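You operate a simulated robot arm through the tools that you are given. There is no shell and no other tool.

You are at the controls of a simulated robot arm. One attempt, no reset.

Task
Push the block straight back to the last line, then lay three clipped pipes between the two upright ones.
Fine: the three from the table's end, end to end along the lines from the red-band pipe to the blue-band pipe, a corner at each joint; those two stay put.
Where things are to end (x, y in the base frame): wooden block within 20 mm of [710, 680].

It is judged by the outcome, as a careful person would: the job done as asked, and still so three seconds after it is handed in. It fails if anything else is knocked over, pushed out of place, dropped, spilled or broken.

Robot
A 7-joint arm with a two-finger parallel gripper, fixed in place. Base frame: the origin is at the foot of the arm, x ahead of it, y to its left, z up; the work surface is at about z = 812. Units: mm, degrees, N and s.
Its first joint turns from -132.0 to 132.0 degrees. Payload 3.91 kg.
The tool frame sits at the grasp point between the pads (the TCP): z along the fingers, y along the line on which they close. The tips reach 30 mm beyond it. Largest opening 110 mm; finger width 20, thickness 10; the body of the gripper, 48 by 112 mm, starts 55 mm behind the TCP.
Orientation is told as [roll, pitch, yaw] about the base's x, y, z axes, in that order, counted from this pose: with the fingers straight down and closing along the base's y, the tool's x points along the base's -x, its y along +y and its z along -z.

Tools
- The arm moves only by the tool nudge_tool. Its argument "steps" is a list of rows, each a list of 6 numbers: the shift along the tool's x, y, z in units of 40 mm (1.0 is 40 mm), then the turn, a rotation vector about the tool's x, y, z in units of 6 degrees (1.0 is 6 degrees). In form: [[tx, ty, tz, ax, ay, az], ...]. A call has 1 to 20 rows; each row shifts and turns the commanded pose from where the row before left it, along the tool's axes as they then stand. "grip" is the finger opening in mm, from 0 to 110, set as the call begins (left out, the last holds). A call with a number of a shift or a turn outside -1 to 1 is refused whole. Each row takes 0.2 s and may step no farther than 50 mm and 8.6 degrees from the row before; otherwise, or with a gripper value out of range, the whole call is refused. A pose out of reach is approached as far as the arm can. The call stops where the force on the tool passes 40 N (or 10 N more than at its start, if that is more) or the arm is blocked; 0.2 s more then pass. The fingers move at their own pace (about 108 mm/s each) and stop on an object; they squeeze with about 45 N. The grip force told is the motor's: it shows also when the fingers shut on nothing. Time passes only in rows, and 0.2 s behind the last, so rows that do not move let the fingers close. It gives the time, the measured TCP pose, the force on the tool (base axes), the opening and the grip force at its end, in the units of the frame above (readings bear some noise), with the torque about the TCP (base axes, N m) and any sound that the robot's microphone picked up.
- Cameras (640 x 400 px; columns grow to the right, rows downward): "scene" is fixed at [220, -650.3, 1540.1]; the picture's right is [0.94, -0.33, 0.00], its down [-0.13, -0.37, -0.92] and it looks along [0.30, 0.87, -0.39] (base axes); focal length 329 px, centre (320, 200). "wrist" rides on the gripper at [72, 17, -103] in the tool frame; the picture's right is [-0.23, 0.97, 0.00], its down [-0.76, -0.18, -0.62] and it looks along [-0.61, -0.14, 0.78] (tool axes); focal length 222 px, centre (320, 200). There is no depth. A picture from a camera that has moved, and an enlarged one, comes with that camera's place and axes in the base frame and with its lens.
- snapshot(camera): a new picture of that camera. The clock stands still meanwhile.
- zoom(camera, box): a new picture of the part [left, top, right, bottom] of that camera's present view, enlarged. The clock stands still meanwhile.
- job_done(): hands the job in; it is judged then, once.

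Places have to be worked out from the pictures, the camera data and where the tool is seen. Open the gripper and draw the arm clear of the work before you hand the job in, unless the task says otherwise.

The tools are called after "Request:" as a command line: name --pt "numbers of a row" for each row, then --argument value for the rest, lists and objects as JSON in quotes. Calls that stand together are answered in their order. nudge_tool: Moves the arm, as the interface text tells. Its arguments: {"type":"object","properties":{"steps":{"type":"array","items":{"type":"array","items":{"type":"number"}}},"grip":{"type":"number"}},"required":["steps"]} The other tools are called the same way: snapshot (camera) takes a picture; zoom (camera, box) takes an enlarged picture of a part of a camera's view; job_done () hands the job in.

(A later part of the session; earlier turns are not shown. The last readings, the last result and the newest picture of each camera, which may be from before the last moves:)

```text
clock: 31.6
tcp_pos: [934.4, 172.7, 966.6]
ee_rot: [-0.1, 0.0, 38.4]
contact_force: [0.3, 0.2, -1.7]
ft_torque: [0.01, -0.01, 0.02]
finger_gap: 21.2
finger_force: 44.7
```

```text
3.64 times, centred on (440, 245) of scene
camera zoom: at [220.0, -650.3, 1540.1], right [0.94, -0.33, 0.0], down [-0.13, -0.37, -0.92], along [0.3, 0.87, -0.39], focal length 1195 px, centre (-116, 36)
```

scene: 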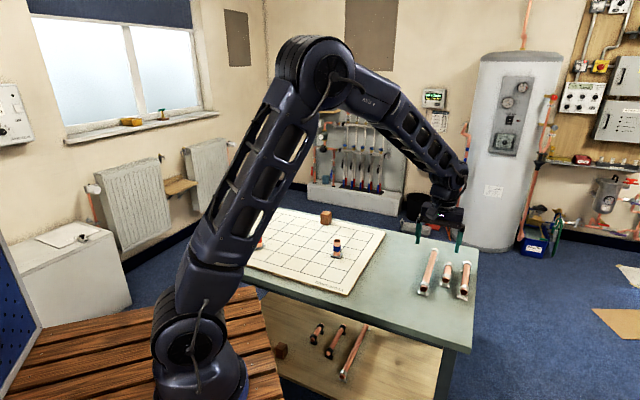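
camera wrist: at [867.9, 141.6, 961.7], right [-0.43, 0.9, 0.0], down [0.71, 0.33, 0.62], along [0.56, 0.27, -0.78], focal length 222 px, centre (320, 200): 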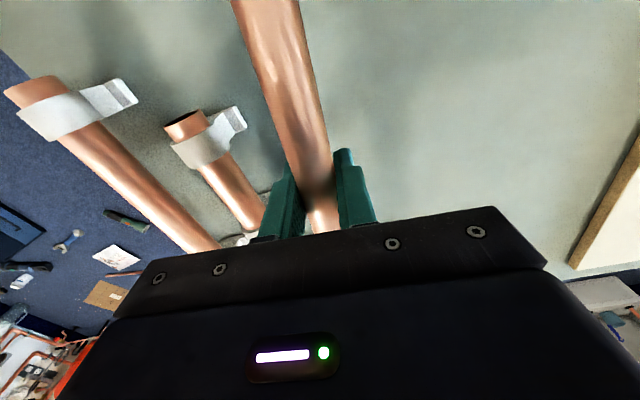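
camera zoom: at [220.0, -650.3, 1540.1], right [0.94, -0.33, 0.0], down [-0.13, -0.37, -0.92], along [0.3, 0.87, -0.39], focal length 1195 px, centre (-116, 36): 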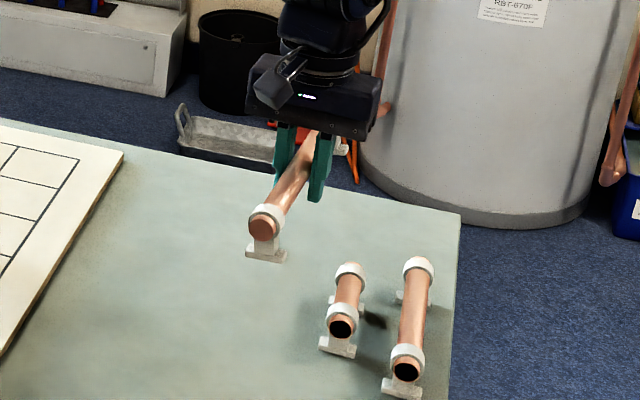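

Gap reads 21.2, so I check how the pipe sits in the fingers before travelling.

Request:
zoom --camera "scene" --box '[415, 210, 465, 270]'

Request:
snapshot --camera "wrist"

```text
6.67 times, centred on (440, 240) of scene
camera zoom: at [220.0, -650.3, 1540.1], right [0.94, -0.33, 0.0], down [-0.13, -0.37, -0.92], along [0.3, 0.87, -0.39], focal length 2191 px, centre (-480, -67)
```

zoom: 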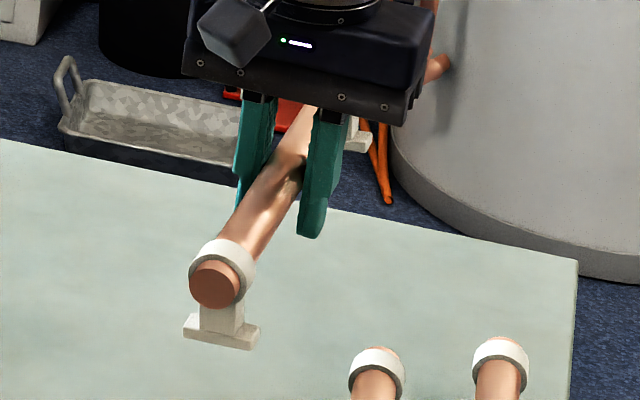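

```text
taken
camera wrist: at [868.2, 141.3, 1069.4], right [-0.43, 0.9, 0.0], down [0.71, 0.33, 0.62], along [0.56, 0.27, -0.78], focal length 222 px, centre (320, 200)
```

wrist: 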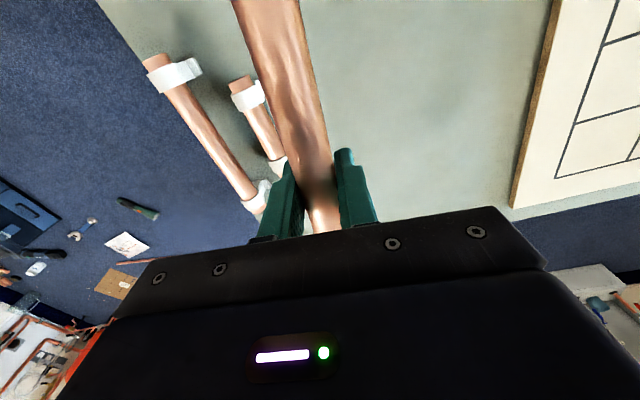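

The pipe is still aligned and level in the fingers, and nothing has slid. I begin the sweep across to the board, turning the tool as it goes; first half now.

Request:
nudge_tool --pt "-0.0937 0.8222 0 0 0 0.8685" --pt "-0.0186 0.8273 0 0 0 0.8685" --pt "0.0566 0.8256 0 0 0 0.8685" --pt "0.1313 0.817 0 0 0 0.8685" --pt "0.205 0.8017 0 0 0 0.8685" --pt "0.2769 0.7798 0 0 0 0.8685" --pt "0.3466 0.7514 0 0 0 0.8685" --pt "0.4133 0.7169 0 0 0 0.8685"

Request:
zoom --camera "scene" --box '[300, 150, 460, 290]'

```text
clock: 33.4
tcp_pos: [794.4, 399.1, 965.9]
ee_rot: [-0.1, 0.0, -3.4]
contact_force: [0.8, -0.1, -1.4]
ft_torque: [0.08, -0.01, 0.01]
finger_gap: 20.9
finger_force: 45.3
```

```text
2.86 times, centred on (380, 220) of scene
camera zoom: at [220.0, -650.3, 1540.1], right [0.94, -0.33, 0.0], down [-0.13, -0.37, -0.92], along [0.3, 0.87, -0.39], focal length 939 px, centre (149, 143)
```

zoom: 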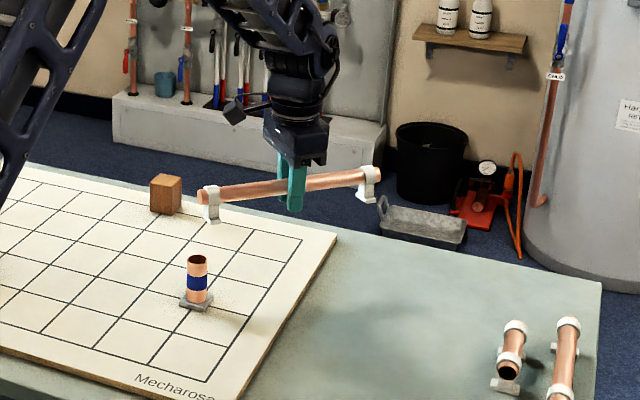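

Held well; the pipe hangs level above the board's edge. I do the second half of the sweep to hover over node (4,3) at yaw −45°.

Request:
nudge_tool --pt "0.4767 0.6764 0 0 0 0.8685" --pt "0.5362 0.6303 0 0 0 0.8685" --pt "0.5912 0.579 0 0 0 0.8685" --pt "0.6413 0.5229 0 0 0 0.8685" --pt "0.6862 0.4625 0 0 0 0.8685" --pt "0.7254 0.3983 0 0 0 0.8685" --pt "0.7586 0.3307 0 0 0 0.8685" --pt "0.7854 0.2605 0 0 0 0.8685" --pt "0 0 0 0 0 0"

Request:
zoom --camera "scene" --box '[230, 160, 400, 290]'

Request:
snapshot --camera "wrist"

```text
clock: 35.4
tcp_pos: [654.0, 623.9, 966.2]
ee_rot: [-0.1, 0.1, -44.9]
contact_force: [-0.2, 0.0, -1.3]
ft_torque: [-0.02, 0.0, -0.02]
finger_gap: 20.9
finger_force: 45.4
```

```text
3.08 times, centred on (315, 225) of scene
camera zoom: at [220.0, -650.3, 1540.1], right [0.94, -0.33, 0.0], down [-0.13, -0.37, -0.92], along [0.3, 0.87, -0.39], focal length 1011 px, centre (335, 123)
```

zoom: 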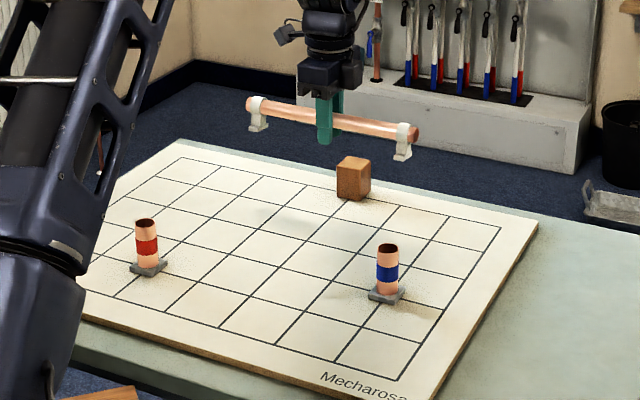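

```text
taken
camera wrist: at [616.6, 686.4, 1069.7], right [0.85, 0.53, 0.0], down [0.41, -0.66, 0.62], along [0.33, -0.53, -0.78], focal length 222 px, centre (320, 200)
```

wrist: 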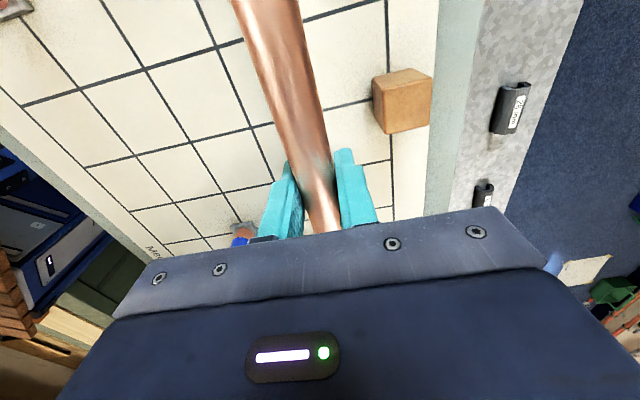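

The pipe hangs over the board with its midpoint within about 1 mm of the TCP. I zoom the wrist view to compare its alignment with the grid lines.

Request:
zoom --camera "wrist" --box '[180, 0, 440, 220]'

Request:
zoom --camera "scene" --box '[280, 175, 360, 235]'

```text
1.82 times, centred on (310, 110) of wrist
camera zoom: at [616.6, 686.4, 1069.7], right [0.85, 0.53, 0.0], down [0.41, -0.66, 0.62], along [0.33, -0.53, -0.78], focal length 404 px, centre (338, 364)
```

zoom: 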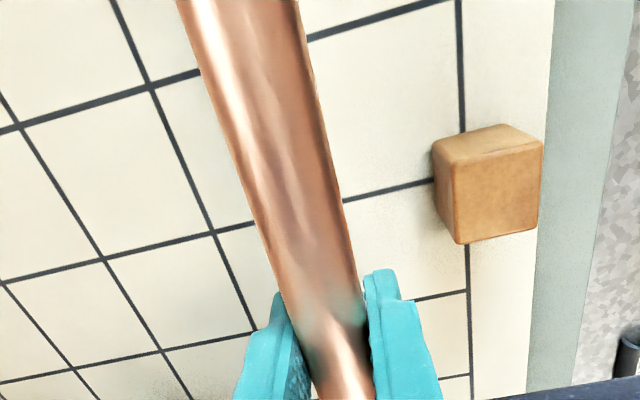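

```text
6.67 times, centred on (320, 205) of scene
camera zoom: at [220.0, -650.3, 1540.1], right [0.94, -0.33, 0.0], down [-0.13, -0.37, -0.92], along [0.3, 0.87, -0.39], focal length 2191 px, centre (320, 167)
```

zoom: 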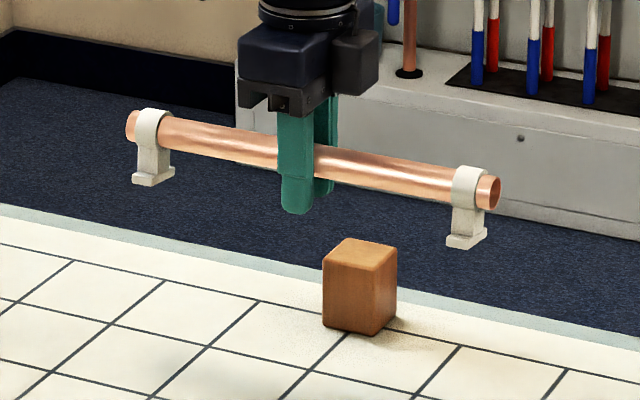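

The pipe is parallel to the grid lines. The wrist pictures put the lines a few millimetres toward −e1/−e2 from my model, so I add that small correction while lowering to about 12 mm above expected contact.

Request:
nudge_tool --pt "-0.1 -0.075 0.3 0 0 0" --pt "0 0 0.6 0 0 0" --pt "0 0 0.6 0 0 0" --pt "0 0 0.6 0 0 0" --pt "0 0 0.5 0 0 0" --pt "0 0 0.18 0 0 0" --pt "0 0 0 0 0 0"

Request:
zoom --camera "scene" --box '[270, 190, 370, 260]'

Request:
zoom --camera "wrist" --box '[180, 0, 440, 220]'

```text
clock: 37.0
tcp_pos: [653.6, 618.4, 853.1]
ee_rot: [0.1, 0.0, -44.9]
contact_force: [0.0, -1.1, -2.0]
ft_torque: [0.0, 0.04, 0.01]
finger_gap: 20.9
finger_force: 44.6
```

```text
5.71 times, centred on (320, 225) of scene
camera zoom: at [220.0, -650.3, 1540.1], right [0.94, -0.33, 0.0], down [-0.13, -0.37, -0.92], along [0.3, 0.87, -0.39], focal length 1878 px, centre (320, 57)
```

zoom: 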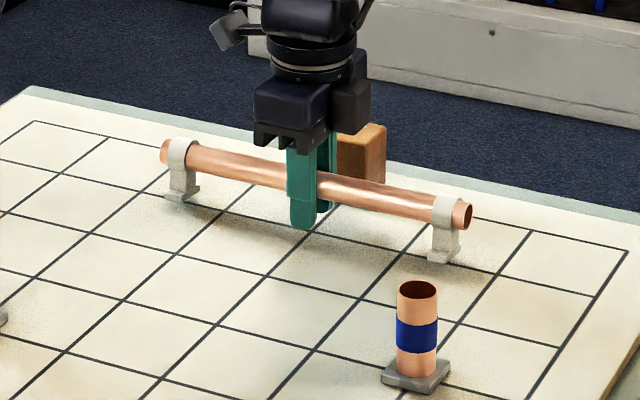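

```text
1.82 times, centred on (310, 110) of wrist
camera zoom: at [616.1, 680.4, 956.9], right [0.85, 0.53, 0.0], down [0.41, -0.66, 0.62], along [0.33, -0.53, -0.78], focal length 404 px, centre (338, 364)
```

zoom: 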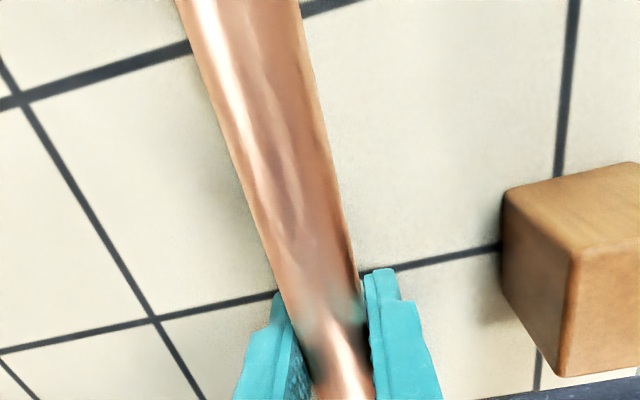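

Ends sit about 22 mm from the two corner nodes on each side, so it is centred along the line. I zoom on each foot to check it against the grid line before lowering.

Request:
zoom --camera "scene" --box '[285, 205, 317, 235]'

Request:
zoom --camera "scene" --box '[328, 215, 360, 245]'

```text
13.33 times, centred on (301, 220) of scene
camera zoom: at [220.0, -650.3, 1540.1], right [0.94, -0.33, 0.0], down [-0.13, -0.37, -0.92], along [0.3, 0.87, -0.39], focal length 4382 px, centre (573, -67)
```

zoom: 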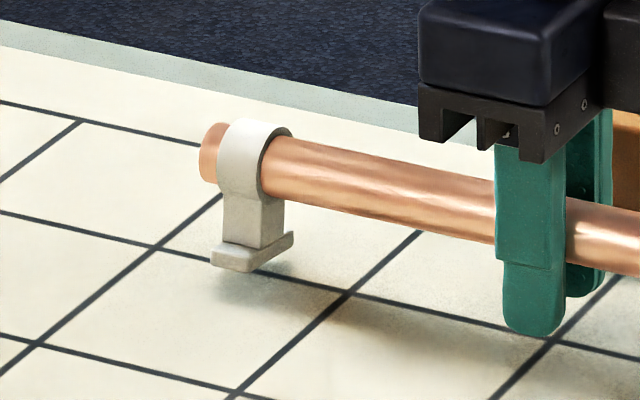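

```text
13.33 times, centred on (344, 230) of scene
camera zoom: at [220.0, -650.3, 1540.1], right [0.94, -0.33, 0.0], down [-0.13, -0.37, -0.92], along [0.3, 0.87, -0.39], focal length 4382 px, centre (0, -200)
```

zoom: 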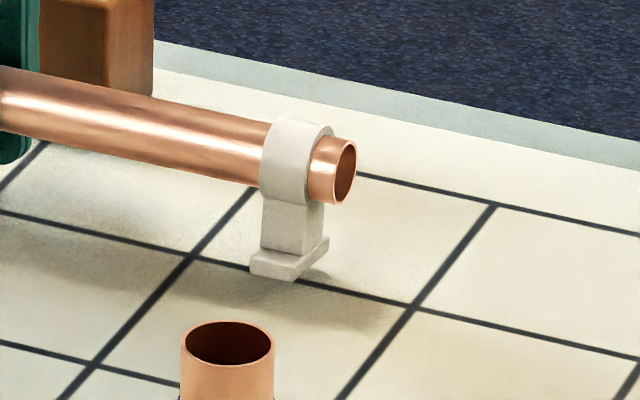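

The feet are parallel to the line. How far off it they are depends on the remaining height, so I lower gently until I feel contact.

Request:
nudge_tool --pt "0 0 0.06 0 0 0" --pt "0 0 0.05 0 0 0" --pt "0 0 0.03 0 0 0" --pt "0 0 0 0 0 0"

Request:
zoom --camera "scene" --box '[285, 205, 317, 235]'

Request:
zoom --camera "scene" --box '[328, 215, 360, 245]'

```text
clock: 38.0
tcp_pos: [653.2, 618.2, 849.6]
ee_rot: [0.0, 0.0, -44.9]
contact_force: [0.2, 0.1, -1.8]
ft_torque: [0.0, 0.0, 0.01]
finger_gap: 20.8
finger_force: 44.8
```

```text
13.33 times, centred on (301, 220) of scene
camera zoom: at [220.0, -650.3, 1540.1], right [0.94, -0.33, 0.0], down [-0.13, -0.37, -0.92], along [0.3, 0.87, -0.39], focal length 4382 px, centre (573, -67)
```

zoom: 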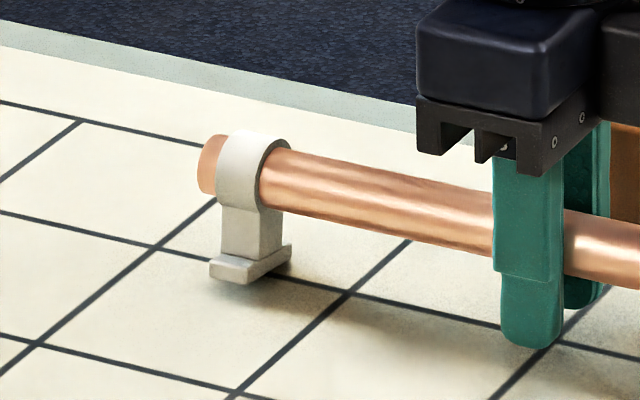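

```text
13.33 times, centred on (344, 230) of scene
camera zoom: at [220.0, -650.3, 1540.1], right [0.94, -0.33, 0.0], down [-0.13, -0.37, -0.92], along [0.3, 0.87, -0.39], focal length 4382 px, centre (0, -200)
```

zoom: 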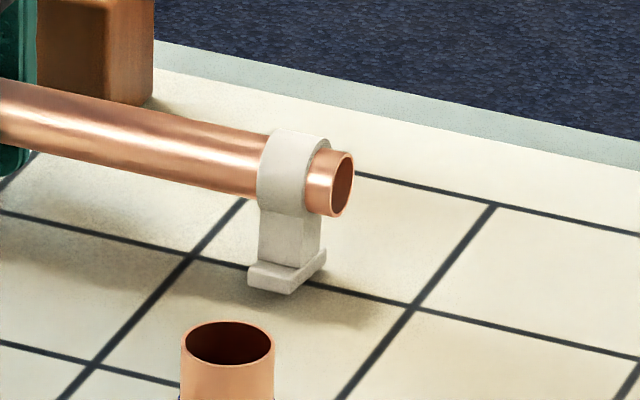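

Still free (weight reading −1.8 N). I lower further in fine steps.

Request:
nudge_tool --pt "0 0 0.04 0 0 0" --pt "0 0 0.035 0 0 0" --pt "0 0 0 0 0 0"

```text
clock: 38.8
tcp_pos: [654.9, 618.3, 848.3]
ee_rot: [0.2, 0.0, -44.9]
contact_force: [-1.8, -1.9, 10.7]
ft_torque: [0.31, 0.2, 0.03]
finger_gap: 20.7
finger_force: 44.9
```

Contact: the force rose to about 11 N with the feet on the board. I look at how the feet sit relative to the line.

Request:
zoom --camera "scene" --box '[285, 205, 317, 235]'

Request:
zoom --camera "scene" --box '[328, 215, 360, 245]'

Request:
snapshot --camera "wrist"

```text
13.33 times, centred on (301, 220) of scene
camera zoom: at [220.0, -650.3, 1540.1], right [0.94, -0.33, 0.0], down [-0.13, -0.37, -0.92], along [0.3, 0.87, -0.39], focal length 4382 px, centre (573, -67)
```

zoom: 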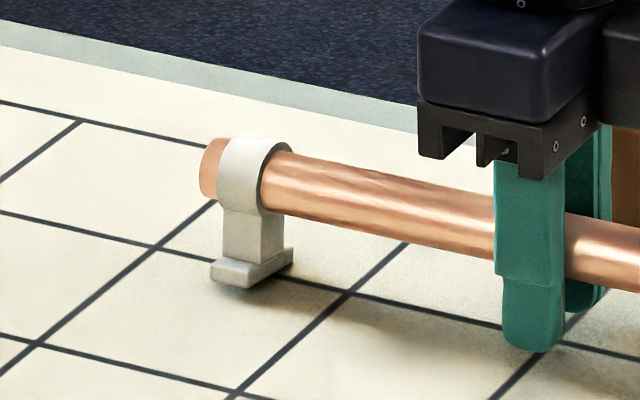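

```text
13.33 times, centred on (344, 230) of scene
camera zoom: at [220.0, -650.3, 1540.1], right [0.94, -0.33, 0.0], down [-0.13, -0.37, -0.92], along [0.3, 0.87, -0.39], focal length 4382 px, centre (0, -200)
```

zoom: 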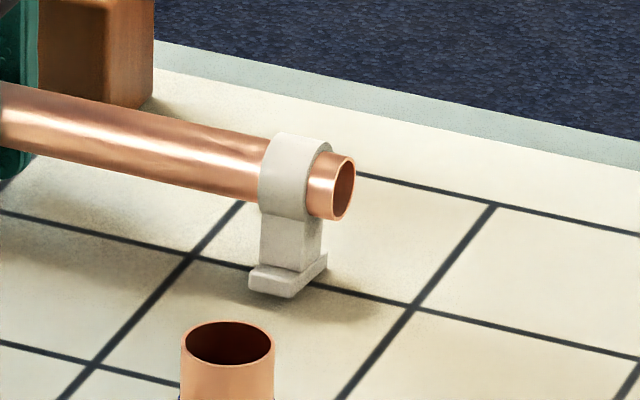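

```text
taken
camera wrist: at [616.1, 681.4, 950.5], right [0.85, 0.53, 0.0], down [0.41, -0.66, 0.62], along [0.33, -0.53, -0.78], focal length 222 px, centre (320, 200)
```

wrist: 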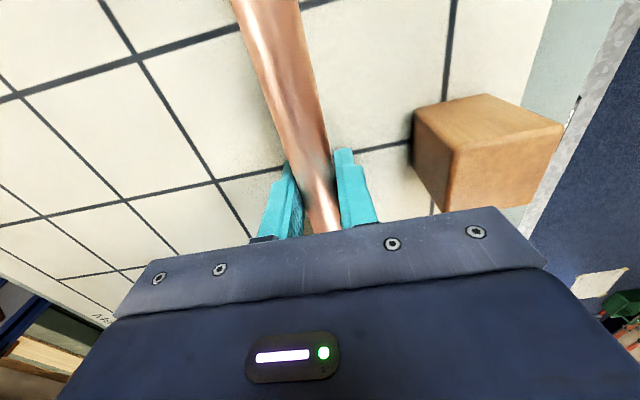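

Both feet stand centred on the fourth line, with ends 22–25 mm from the two corner nodes, which is where I want it. I relieve the pressure by 1 mm and then open the fingers.

Request:
nudge_tool --pt "0 0 -0.025 0 0 0" --pt "0 0 0 0 0 0"

Request:
nudge_tool --pt "0 0 0 0 0 0" --pt "0 0 0 0 0 0" --pt "0 0 0 0 0 0" --grip 50

Request:
zoom --camera "scene" --box '[280, 195, 365, 255]'

```text
clock: 39.4
tcp_pos: [653.3, 618.0, 847.2]
ee_rot: [0.0, 0.0, -45.0]
contact_force: [-0.9, -0.1, 0.0]
ft_torque: [0.14, 0.13, -0.01]
finger_gap: 20.7
finger_force: 44.6
```

```text
clock: 40.2
tcp_pos: [653.1, 616.5, 847.3]
ee_rot: [0.0, 0.1, -44.9]
contact_force: [-0.5, 0.2, -0.3]
ft_torque: [-0.03, 0.01, 0.0]
finger_gap: 50.1
finger_force: 0.0
```

```text
6.67 times, centred on (322, 225) of scene
camera zoom: at [220.0, -650.3, 1540.1], right [0.94, -0.33, 0.0], down [-0.13, -0.37, -0.92], along [0.3, 0.87, -0.39], focal length 2191 px, centre (303, 33)
```

zoom: 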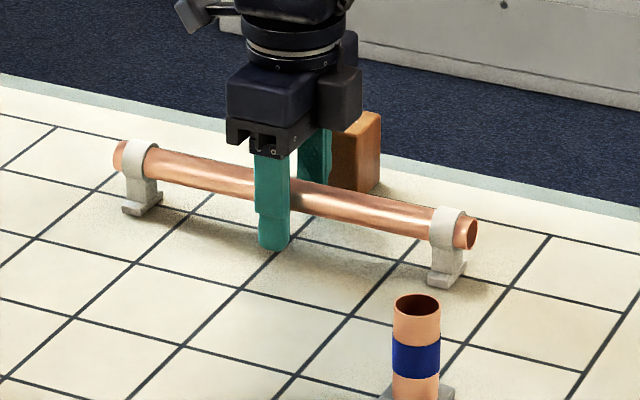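

The long pipe stands on its own on the line. I rise straight up, clear of it.

Request:
nudge_tool --pt "0 0 -0.2 0 0 0" --pt "0 0 -0.4 0 0 0" --pt "0 0 -0.6 0 0 0" --pt "0 0 -0.8 0 0 0" --pt "0 0 -0.8 0 0 0" --pt "0 0 -0.2 0 0 0" --pt "0 0 0 0 0 0"

Request:
zoom --camera "scene" --box '[240, 190, 380, 280]'

Request:
snapshot --camera "wrist"

```text
clock: 41.8
tcp_pos: [654.8, 620.1, 967.7]
ee_rot: [0.1, -0.1, -44.8]
contact_force: [-0.1, -0.7, 0.1]
ft_torque: [0.08, -0.01, -0.02]
finger_gap: 49.9
finger_force: 0.1
```

```text
4.44 times, centred on (310, 235) of scene
camera zoom: at [220.0, -650.3, 1540.1], right [0.94, -0.33, 0.0], down [-0.13, -0.37, -0.92], along [0.3, 0.87, -0.39], focal length 1461 px, centre (364, 44)
```

zoom: 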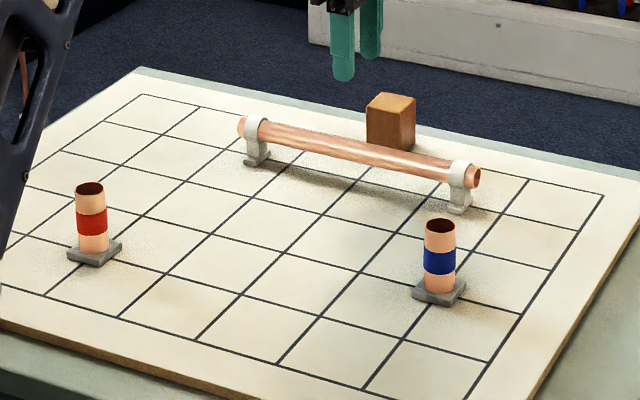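

```text
taken
camera wrist: at [615.7, 681.7, 1071.8], right [0.85, 0.53, 0.0], down [0.41, -0.66, 0.62], along [0.33, -0.53, -0.78], focal length 222 px, centre (320, 200)
```

wrist: 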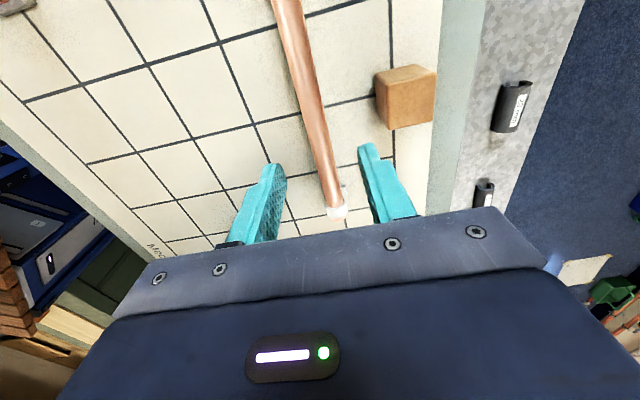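

The long pipe stands square along the fourth line, and the block and uprights are untouched. I travel back to the table's end and turn to yaw 45° for the short pipe.

Request:
nudge_tool --pt "-0.7946 -0.2754 0 0 0 -0.8333" --pt "-0.7676 -0.3436 0 0 0 -0.8333" --pt "-0.7347 -0.4092 0 0 0 -0.8333" --pt "-0.6963 -0.4717 0 0 0 -0.8333" --pt "-0.6525 -0.5307 0 0 0 -0.8333" --pt "-0.6038 -0.5855 0 0 0 -0.8333" --pt "-0.5504 -0.6359 0 0 0 -0.8333" --pt "-0.4929 -0.6815 0 0 0 -0.8333" --pt "-0.4316 -0.7217 0 0 0 -0.8333" --pt "-0.3671 -0.7566 0 0 0 -0.8333" --pt "-0.2997 -0.7857 0 0 0 -0.8333" --pt "-0.2302 -0.8089 0 0 0 -0.8333" --pt "-0.1588 -0.8259 0 0 0 -0.8333" --pt "-0.0861 -0.8365 0 0 0 -0.8333" --pt "-0.013 -0.8409 0 0 0 -0.8333" --pt "0.0604 -0.8388 0 0 0 -0.8333" --pt "0.1333 -0.8304 0 0 0 -0.8333" --pt "0.2051 -0.8156 0 0 0 -0.8333" --pt "0 0 0 0 0 0"

Request:
snapshot --camera "wrist"

Request:
zoom --camera "scene" --box '[400, 200, 490, 310]'

```text
clock: 45.8
tcp_pos: [919.5, 72.5, 967.8]
ee_rot: [0.0, 0.0, 45.1]
contact_force: [-0.8, 1.0, 0.0]
ft_torque: [-0.04, 0.03, -0.02]
finger_gap: 49.7
finger_force: 0.1
```

```text
taken
camera wrist: at [859.9, 32.7, 1071.1], right [-0.53, 0.85, 0.0], down [0.66, 0.41, 0.62], along [0.53, 0.33, -0.78], focal length 222 px, centre (320, 200)
```

wrist: 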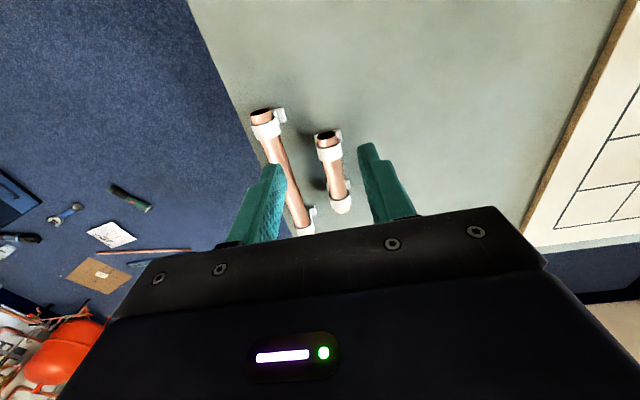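

```text
3.64 times, centred on (445, 255) of scene
camera zoom: at [220.0, -650.3, 1540.1], right [0.94, -0.33, 0.0], down [-0.13, -0.37, -0.92], along [0.3, 0.87, -0.39], focal length 1195 px, centre (-134, 0)
```

zoom: 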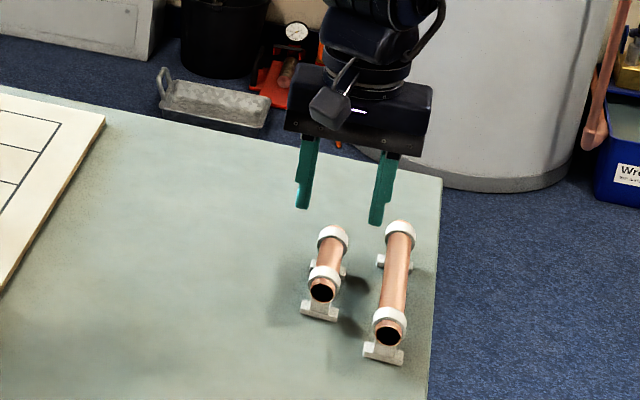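

Request:
zoom --camera "wrist" --box '[230, 90, 390, 250]'

```text
2.50 times, centred on (310, 170) of wrist
camera zoom: at [859.9, 32.7, 1071.1], right [-0.53, 0.85, 0.0], down [0.66, 0.41, 0.62], along [0.53, 0.33, -0.78], focal length 555 px, centre (345, 275)
```

zoom: 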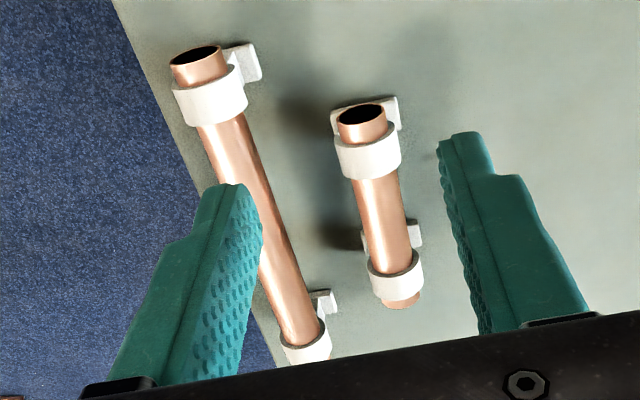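

The short pipe's centre is at about e1 785, e2 −599, i.e. roughly (979, 131). I'll grip about 10 mm to the near side of centre to stay within reach, so I move above it and look again.

Request:
nudge_tool --pt "-0.46 0 0.49 0 0 0" --pt "-0.46 0 0.49 0 0 0" --pt "-0.46 0 0.49 0 0 0" --pt "-0.46 0 0.49 0 0 0" --pt "0 0 0 0 0 0"

Request:
zoom --camera "wrist" --box '[200, 60, 440, 260]'

Request:
zoom --camera "scene" --box '[410, 220, 490, 300]'

```text
clock: 47.0
tcp_pos: [973.0, 125.7, 889.3]
ee_rot: [-0.1, 0.0, 45.1]
contact_force: [-1.1, -0.4, -0.8]
ft_torque: [-0.01, 0.02, 0.02]
finger_gap: 50.1
finger_force: 0.1
```

```text
2.00 times, centred on (320, 160) of wrist
camera zoom: at [909.6, 86.0, 993.8], right [-0.53, 0.85, 0.0], down [0.66, 0.41, 0.62], along [0.53, 0.33, -0.78], focal length 444 px, centre (320, 280)
```

zoom: 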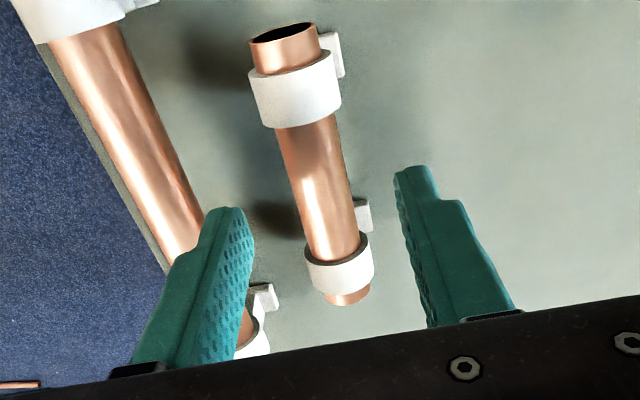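

```text
5.00 times, centred on (450, 260) of scene
camera zoom: at [220.0, -650.3, 1540.1], right [0.94, -0.33, 0.0], down [-0.13, -0.37, -0.92], along [0.3, 0.87, -0.39], focal length 1643 px, centre (-330, -100)
```

zoom: 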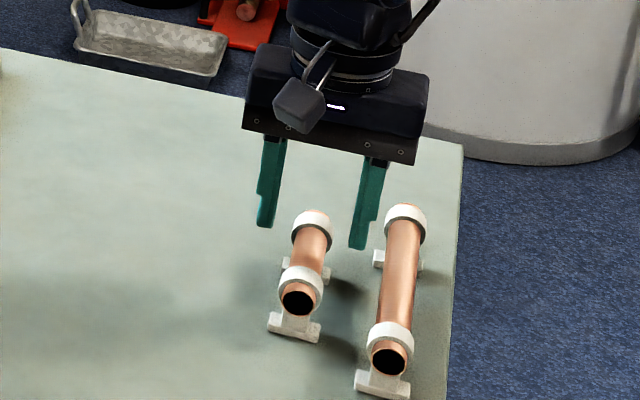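

The pipe is centred between the fingers, and the bare copper between the clips lies under them. I go down to TCP z ≈ 831.5, the same as for the long pipe.

Request:
nudge_tool --pt "-0.03 0 0.5 0 0 0" --pt "0 0 0.5 0 0 0" --pt "0 0 0.3 0 0 0" --pt "0 0 0.14 0 0 0" --pt "0 0 0 0 0 0"

Request:
zoom --camera "wrist" --box '[200, 60, 440, 260]'

Request:
zoom --camera "scene" --box '[420, 235, 480, 295]'

```text
clock: 48.2
tcp_pos: [972.4, 126.9, 831.8]
ee_rot: [0.0, 0.0, 45.1]
contact_force: [0.1, -0.5, -0.6]
ft_torque: [0.0, 0.0, 0.0]
finger_gap: 49.9
finger_force: 0.0
```

```text
2.00 times, centred on (320, 160) of wrist
camera zoom: at [910.5, 87.0, 935.2], right [-0.53, 0.85, 0.0], down [0.66, 0.41, 0.62], along [0.53, 0.33, -0.78], focal length 444 px, centre (320, 280)
```

zoom: 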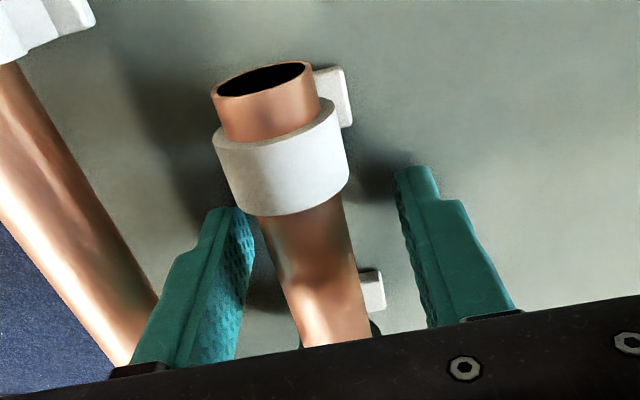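

```text
6.67 times, centred on (450, 265) of scene
camera zoom: at [220.0, -650.3, 1540.1], right [0.94, -0.33, 0.0], down [-0.13, -0.37, -0.92], along [0.3, 0.87, -0.39], focal length 2191 px, centre (-547, -233)
```

zoom: 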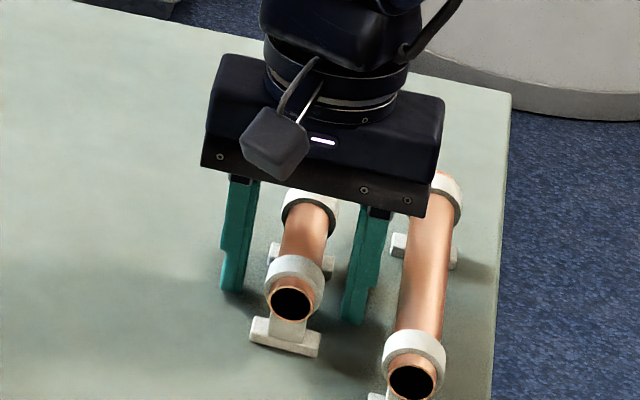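

The fingers stand beside the bare middle of the short pipe. I close on it.

Request:
nudge_tool --pt "0 0 0 0 0 0" --pt "0 0 0 0 0 0" --pt "0 0 0 0 0 0" --pt "0 0 0 0 0 0" --grip 5

Request:
nudge_tool --pt "0 0 -0.05 0 0 0" --pt "0 0 -0.1 0 0 0" --pt "0 0 -0.1 0 0 0" --pt "0 0 -0.1 0 0 0" --pt "0 0 0 0 0 0"

Request:
zoom --camera "scene" --box '[420, 225, 480, 295]'

Request:
zoom --camera "wrist" --box '[200, 60, 440, 260]'

```text
clock: 49.2
tcp_pos: [972.0, 127.0, 832.3]
ee_rot: [0.0, 0.0, 45.1]
contact_force: [1.4, -1.4, 4.3]
ft_torque: [-0.13, -0.02, -0.02]
finger_gap: 20.8
finger_force: 45.4
```

```text
clock: 50.4
tcp_pos: [972.1, 128.1, 844.4]
ee_rot: [0.1, 0.1, 45.1]
contact_force: [0.7, 0.3, -0.3]
ft_torque: [0.02, 0.04, 0.0]
finger_gap: 20.7
finger_force: 45.4
```

```text
5.71 times, centred on (450, 260) of scene
camera zoom: at [220.0, -650.3, 1540.1], right [0.94, -0.33, 0.0], down [-0.13, -0.37, -0.92], along [0.3, 0.87, -0.39], focal length 1878 px, centre (-423, -143)
```

zoom: 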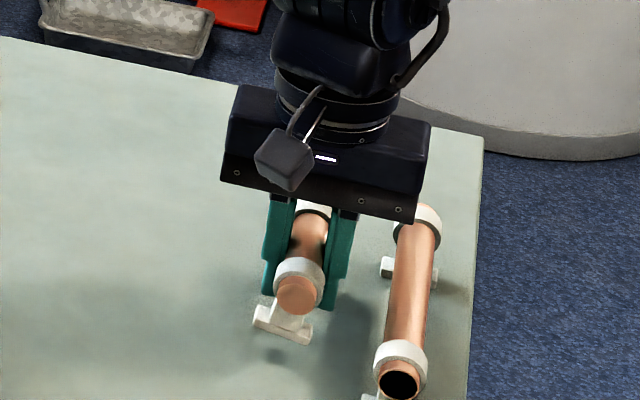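

```text
2.00 times, centred on (320, 160) of wrist
camera zoom: at [910.6, 87.5, 948.4], right [-0.53, 0.85, 0.0], down [0.66, 0.41, 0.62], along [0.53, 0.33, -0.78], focal length 444 px, centre (320, 280)
```

zoom: 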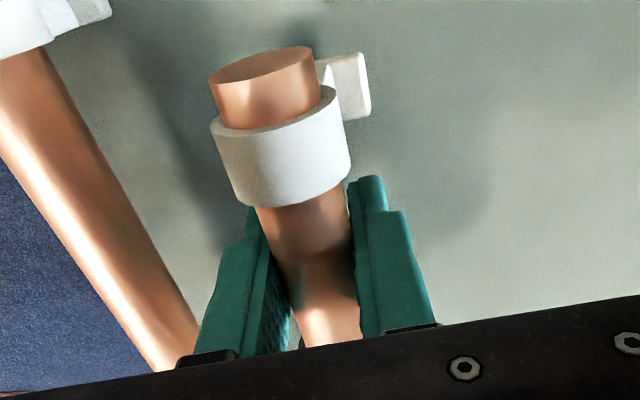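

The short pipe is held, but its feet look rolled a little about the pipe's axis. I zoom to judge by how much.

Request:
zoom --camera "scene" --box '[430, 245, 465, 275]'

Request:
zoom --camera "wrist" --box '[260, 60, 400, 190]'

```text
13.33 times, centred on (448, 260) of scene
camera zoom: at [220.0, -650.3, 1540.1], right [0.94, -0.33, 0.0], down [-0.13, -0.37, -0.92], along [0.3, 0.87, -0.39], focal length 4382 px, centre (-1380, -600)
```

zoom: 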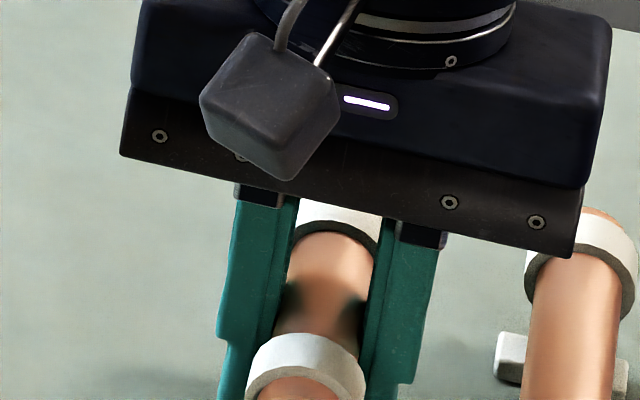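

```text
3.08 times, centred on (330, 125) of wrist
camera zoom: at [910.6, 87.5, 948.4], right [-0.53, 0.85, 0.0], down [0.66, 0.41, 0.62], along [0.53, 0.33, -0.78], focal length 684 px, centre (289, 431)
```

zoom: 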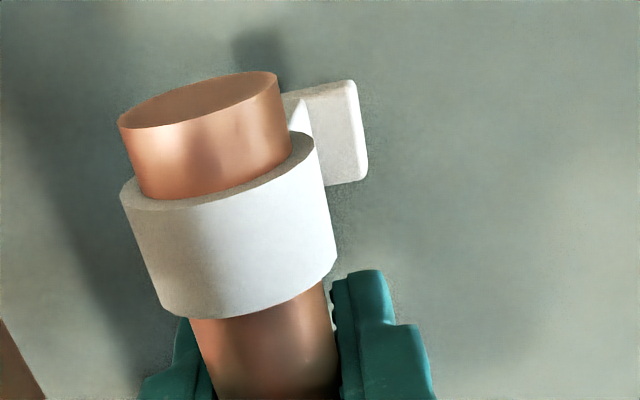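

Request:
zoom --camera "scene" --box '[425, 260, 460, 290]'

```text
13.33 times, centred on (442, 275) of scene
camera zoom: at [220.0, -650.3, 1540.1], right [0.94, -0.33, 0.0], down [-0.13, -0.37, -0.92], along [0.3, 0.87, -0.39], focal length 4382 px, centre (-1313, -800)
```

zoom: 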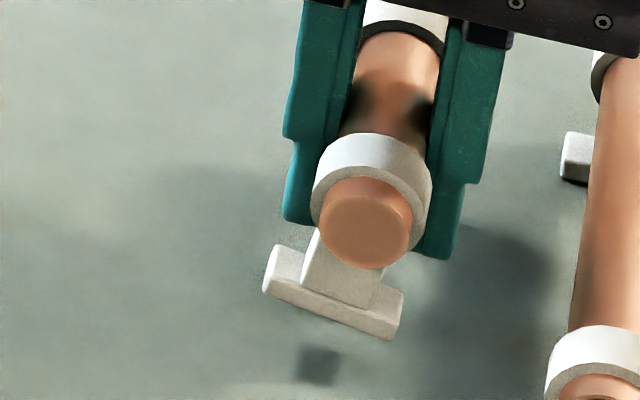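

The feet are rolled about 12°. I hold still for a moment to see whether the roll is steady or drifting in the grip.

Request:
nudge_tool --pt "0 0 0 0 0 0" --pt "0 0 0 0 0 0" --pt "0 0 0 0 0 0"

Request:
zoom --camera "scene" --box '[425, 260, 460, 290]'

```text
clock: 51.2
tcp_pos: [972.7, 126.5, 845.8]
ee_rot: [0.1, 0.0, 45.1]
contact_force: [-0.3, 0.5, -0.5]
ft_torque: [0.01, 0.01, 0.0]
finger_gap: 20.6
finger_force: 44.9
```

```text
13.33 times, centred on (442, 275) of scene
camera zoom: at [220.0, -650.3, 1540.1], right [0.94, -0.33, 0.0], down [-0.13, -0.37, -0.92], along [0.3, 0.87, -0.39], focal length 4382 px, centre (-1313, -800)
```

zoom: 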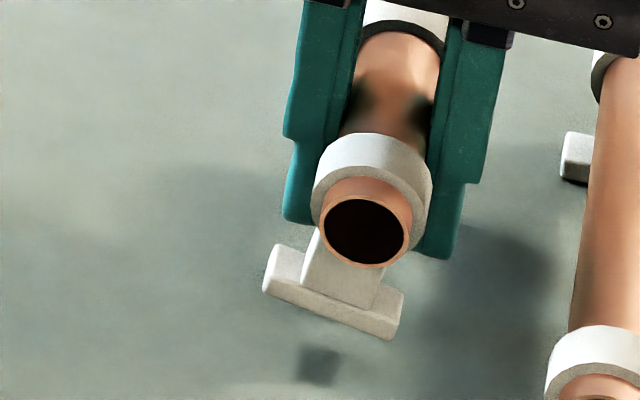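

The roll is steady, so it happened as the fingers closed. I set the pipe back down where it was and open, so it settles flat on its feet. Then I'll centre the fingers better and grip again.

Request:
nudge_tool --pt "0 0 0.1 0 0 0" --pt "0 0 0.1 0 0 0" --pt "0 0 0.08 0 0 0" --pt "0 0 0 0 0 0"

Request:
nudge_tool --pt "0 0 0 0 0 0" --pt "0 0 0 0 0 0" --pt "0 0 0 0 0 0" --pt "0 0 0 0 0 0" --grip 50

Request:
zoom --camera "scene" --box '[420, 235, 480, 295]'

Request:
zoom --camera "wrist" --box '[200, 60, 440, 260]'

```text
clock: 52.2
tcp_pos: [971.3, 126.6, 833.2]
ee_rot: [0.1, 0.0, 45.2]
contact_force: [-0.2, 0.0, -0.8]
ft_torque: [-0.01, 0.02, 0.01]
finger_gap: 20.7
finger_force: 45.1
```

```text
clock: 53.2
tcp_pos: [970.5, 126.5, 834.0]
ee_rot: [-0.1, -0.1, 45.1]
contact_force: [-0.8, -0.9, 0.7]
ft_torque: [0.01, -0.02, 0.01]
finger_gap: 50.1
finger_force: 0.1
```

```text
6.67 times, centred on (450, 265) of scene
camera zoom: at [220.0, -650.3, 1540.1], right [0.94, -0.33, 0.0], down [-0.13, -0.37, -0.92], along [0.3, 0.87, -0.39], focal length 2191 px, centre (-547, -233)
```

zoom: 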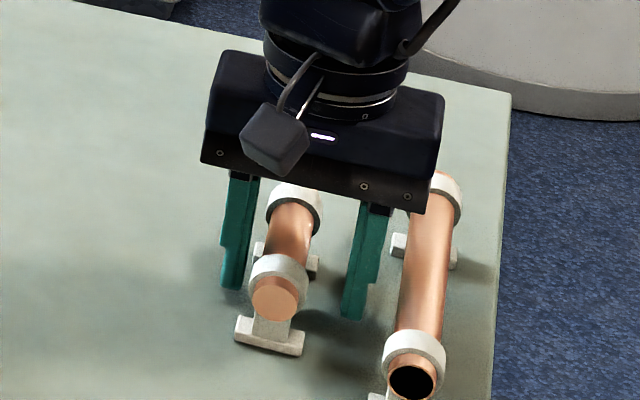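

```text
2.00 times, centred on (320, 160) of wrist
camera zoom: at [910.2, 87.2, 937.4], right [-0.53, 0.85, 0.0], down [0.66, 0.41, 0.62], along [0.53, 0.33, -0.78], focal length 444 px, centre (320, 280)
```

zoom: 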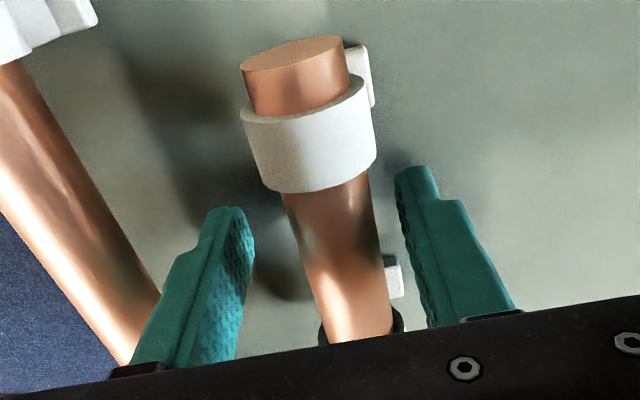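

It has settled flat on its feet, now about 6 mm to the +e2 side of the finger centre. I shift over by that and narrow the fingers part-way to check the gaps on both sides.

Request:
nudge_tool --pt "-0.05 0.145 0 0 0 0" --pt "0 0 0 0 0 0" --pt "0 0 0 0 0 0" --grip 34

Request:
zoom --camera "wrist" --box '[240, 100, 400, 250]'

Request:
zoom --camera "scene" --box '[425, 245, 465, 290]'

```text
clock: 54.0
tcp_pos: [970.0, 132.0, 834.3]
ee_rot: [0.0, 0.1, 45.2]
contact_force: [0.0, 0.1, 0.7]
ft_torque: [-0.01, 0.01, -0.03]
finger_gap: 34.0
finger_force: 0.0
```

```text
2.67 times, centred on (320, 175) of wrist
camera zoom: at [907.8, 92.5, 937.3], right [-0.53, 0.85, 0.0], down [0.66, 0.41, 0.62], along [0.53, 0.33, -0.78], focal length 592 px, centre (320, 267)
```

zoom: 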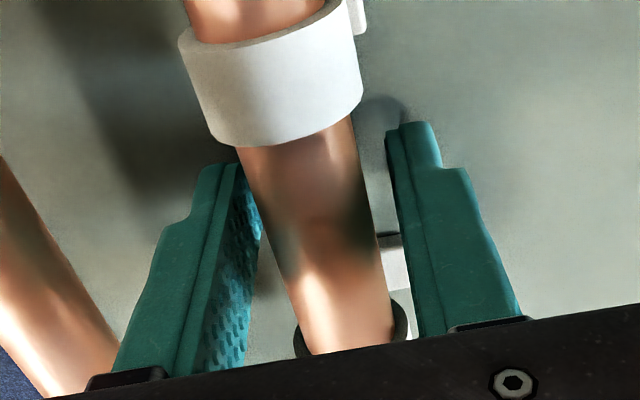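

```text
8.89 times, centred on (445, 268) of scene
camera zoom: at [220.0, -650.3, 1540.1], right [0.94, -0.33, 0.0], down [-0.13, -0.37, -0.92], along [0.3, 0.87, -0.39], focal length 2921 px, centre (-791, -400)
```

zoom: 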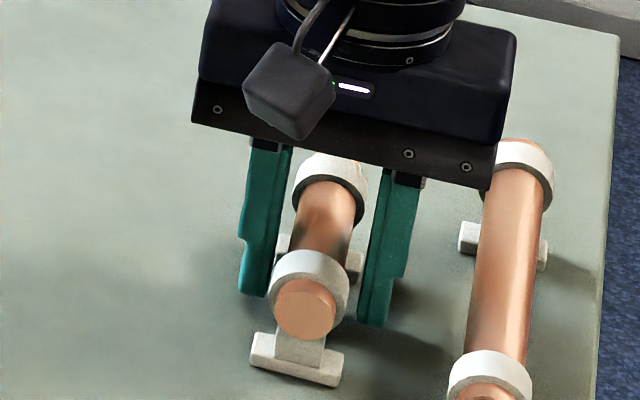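

The gaps on both sides now look equal, so I close gently from here and check for roll before lifting.

Request:
nudge_tool --pt "0 0 0 0 0 0" --pt "0 0 0 0 0 0" --grip 24

Request:
zoom --camera "scene" --box '[425, 245, 465, 290]'

Request:
zoom --camera "wrist" --box '[240, 100, 400, 250]'

```text
clock: 54.6
tcp_pos: [968.8, 132.9, 833.8]
ee_rot: [0.0, 0.0, 45.1]
contact_force: [0.8, -0.6, 0.0]
ft_torque: [0.0, 0.0, 0.0]
finger_gap: 23.8
finger_force: 0.2
```

```text
8.89 times, centred on (445, 268) of scene
camera zoom: at [220.0, -650.3, 1540.1], right [0.94, -0.33, 0.0], down [-0.13, -0.37, -0.92], along [0.3, 0.87, -0.39], focal length 2921 px, centre (-791, -400)
```

zoom: 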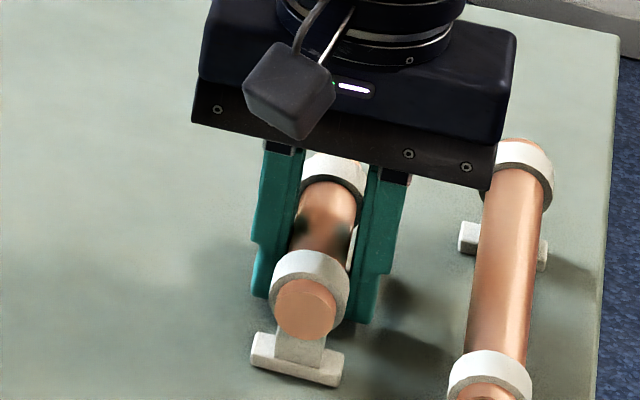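

```text
2.67 times, centred on (320, 175) of wrist
camera zoom: at [907.8, 92.5, 937.3], right [-0.53, 0.85, 0.0], down [0.66, 0.41, 0.62], along [0.53, 0.33, -0.78], focal length 592 px, centre (320, 267)
```

zoom: 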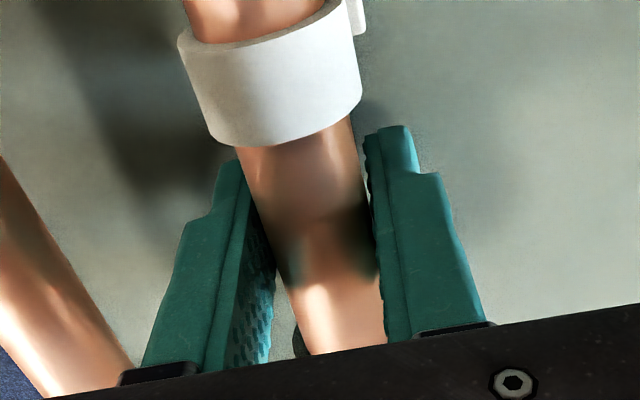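

The pipe hasn't stirred with the fingers 2 mm from it on each side. I close the rest of the way.

Request:
nudge_tool --pt "0 0 0 0 0 0" --pt "0 0 0 0 0 0" --pt "0 0 0 0 0 0" --grip 12

Request:
zoom --camera "scene" --box '[425, 245, 465, 290]'

Request:
zoom --camera "wrist" --box '[240, 60, 400, 250]'

```text
clock: 55.4
tcp_pos: [969.6, 132.7, 834.1]
ee_rot: [0.0, -0.1, 45.2]
contact_force: [0.6, -0.7, -0.5]
ft_torque: [-0.05, 0.0, -0.01]
finger_gap: 20.2
finger_force: 45.3
```

```text
8.89 times, centred on (445, 268) of scene
camera zoom: at [220.0, -650.3, 1540.1], right [0.94, -0.33, 0.0], down [-0.13, -0.37, -0.92], along [0.3, 0.87, -0.39], focal length 2921 px, centre (-791, -400)
```

zoom: 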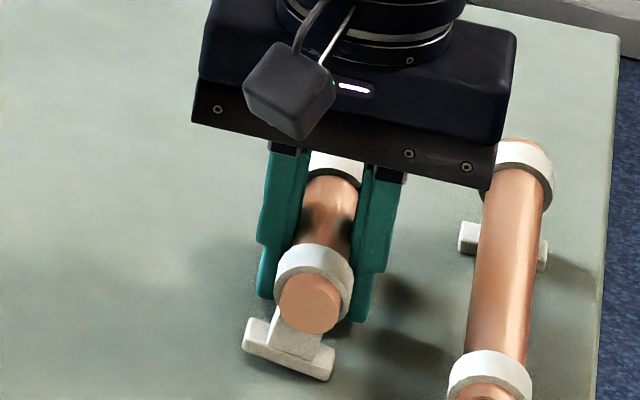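

```text
2.11 times, centred on (320, 155) of wrist
camera zoom: at [907.8, 92.5, 937.4], right [-0.53, 0.85, 0.0], down [0.66, 0.41, 0.62], along [0.53, 0.33, -0.78], focal length 468 px, centre (320, 295)
```

zoom: 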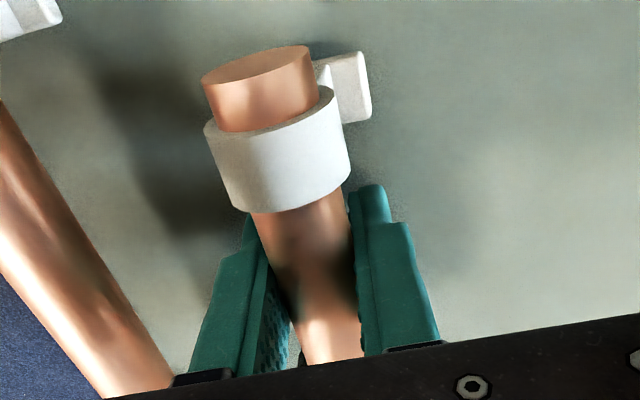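

The pipe rolls about 7.5° whenever the pads seat on it, and then holds steady. I can undo that by tilting the tool the same amount when I set it down. I lift it now.

Request:
nudge_tool --pt "0 0 -0.1 0 0 0" --pt "0 0 -0.3 0 0 0" --pt "0 0 -0.5 0 0 0" --pt "0 0 -0.7 0 0 0" --pt "0 0 -0.7 0 0 0" --pt "0 0 -0.6 0 0 0" --pt "0 0 -0.4 0 0 0" --pt "0 0 0 0 0 0"

Request:
zoom --camera "scene" --box '[410, 200, 480, 290]'

```text
clock: 57.2
tcp_pos: [970.7, 132.3, 966.6]
ee_rot: [0.0, 0.0, 45.1]
contact_force: [-0.8, 0.7, -2.0]
ft_torque: [-0.02, 0.0, -0.03]
finger_gap: 20.7
finger_force: 45.7
```

```text
4.44 times, centred on (445, 245) of scene
camera zoom: at [220.0, -650.3, 1540.1], right [0.94, -0.33, 0.0], down [-0.13, -0.37, -0.92], along [0.3, 0.87, -0.39], focal length 1461 px, centre (-236, 0)
```

zoom: 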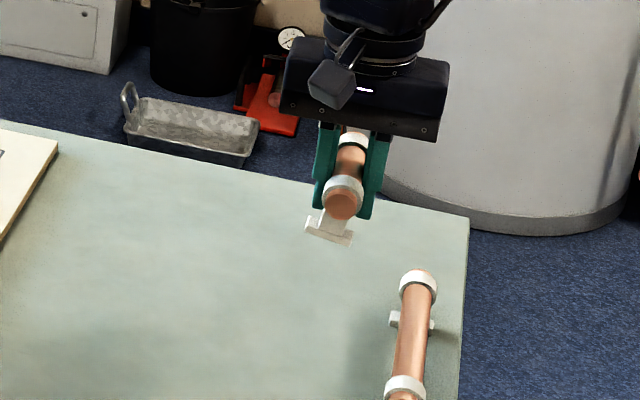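

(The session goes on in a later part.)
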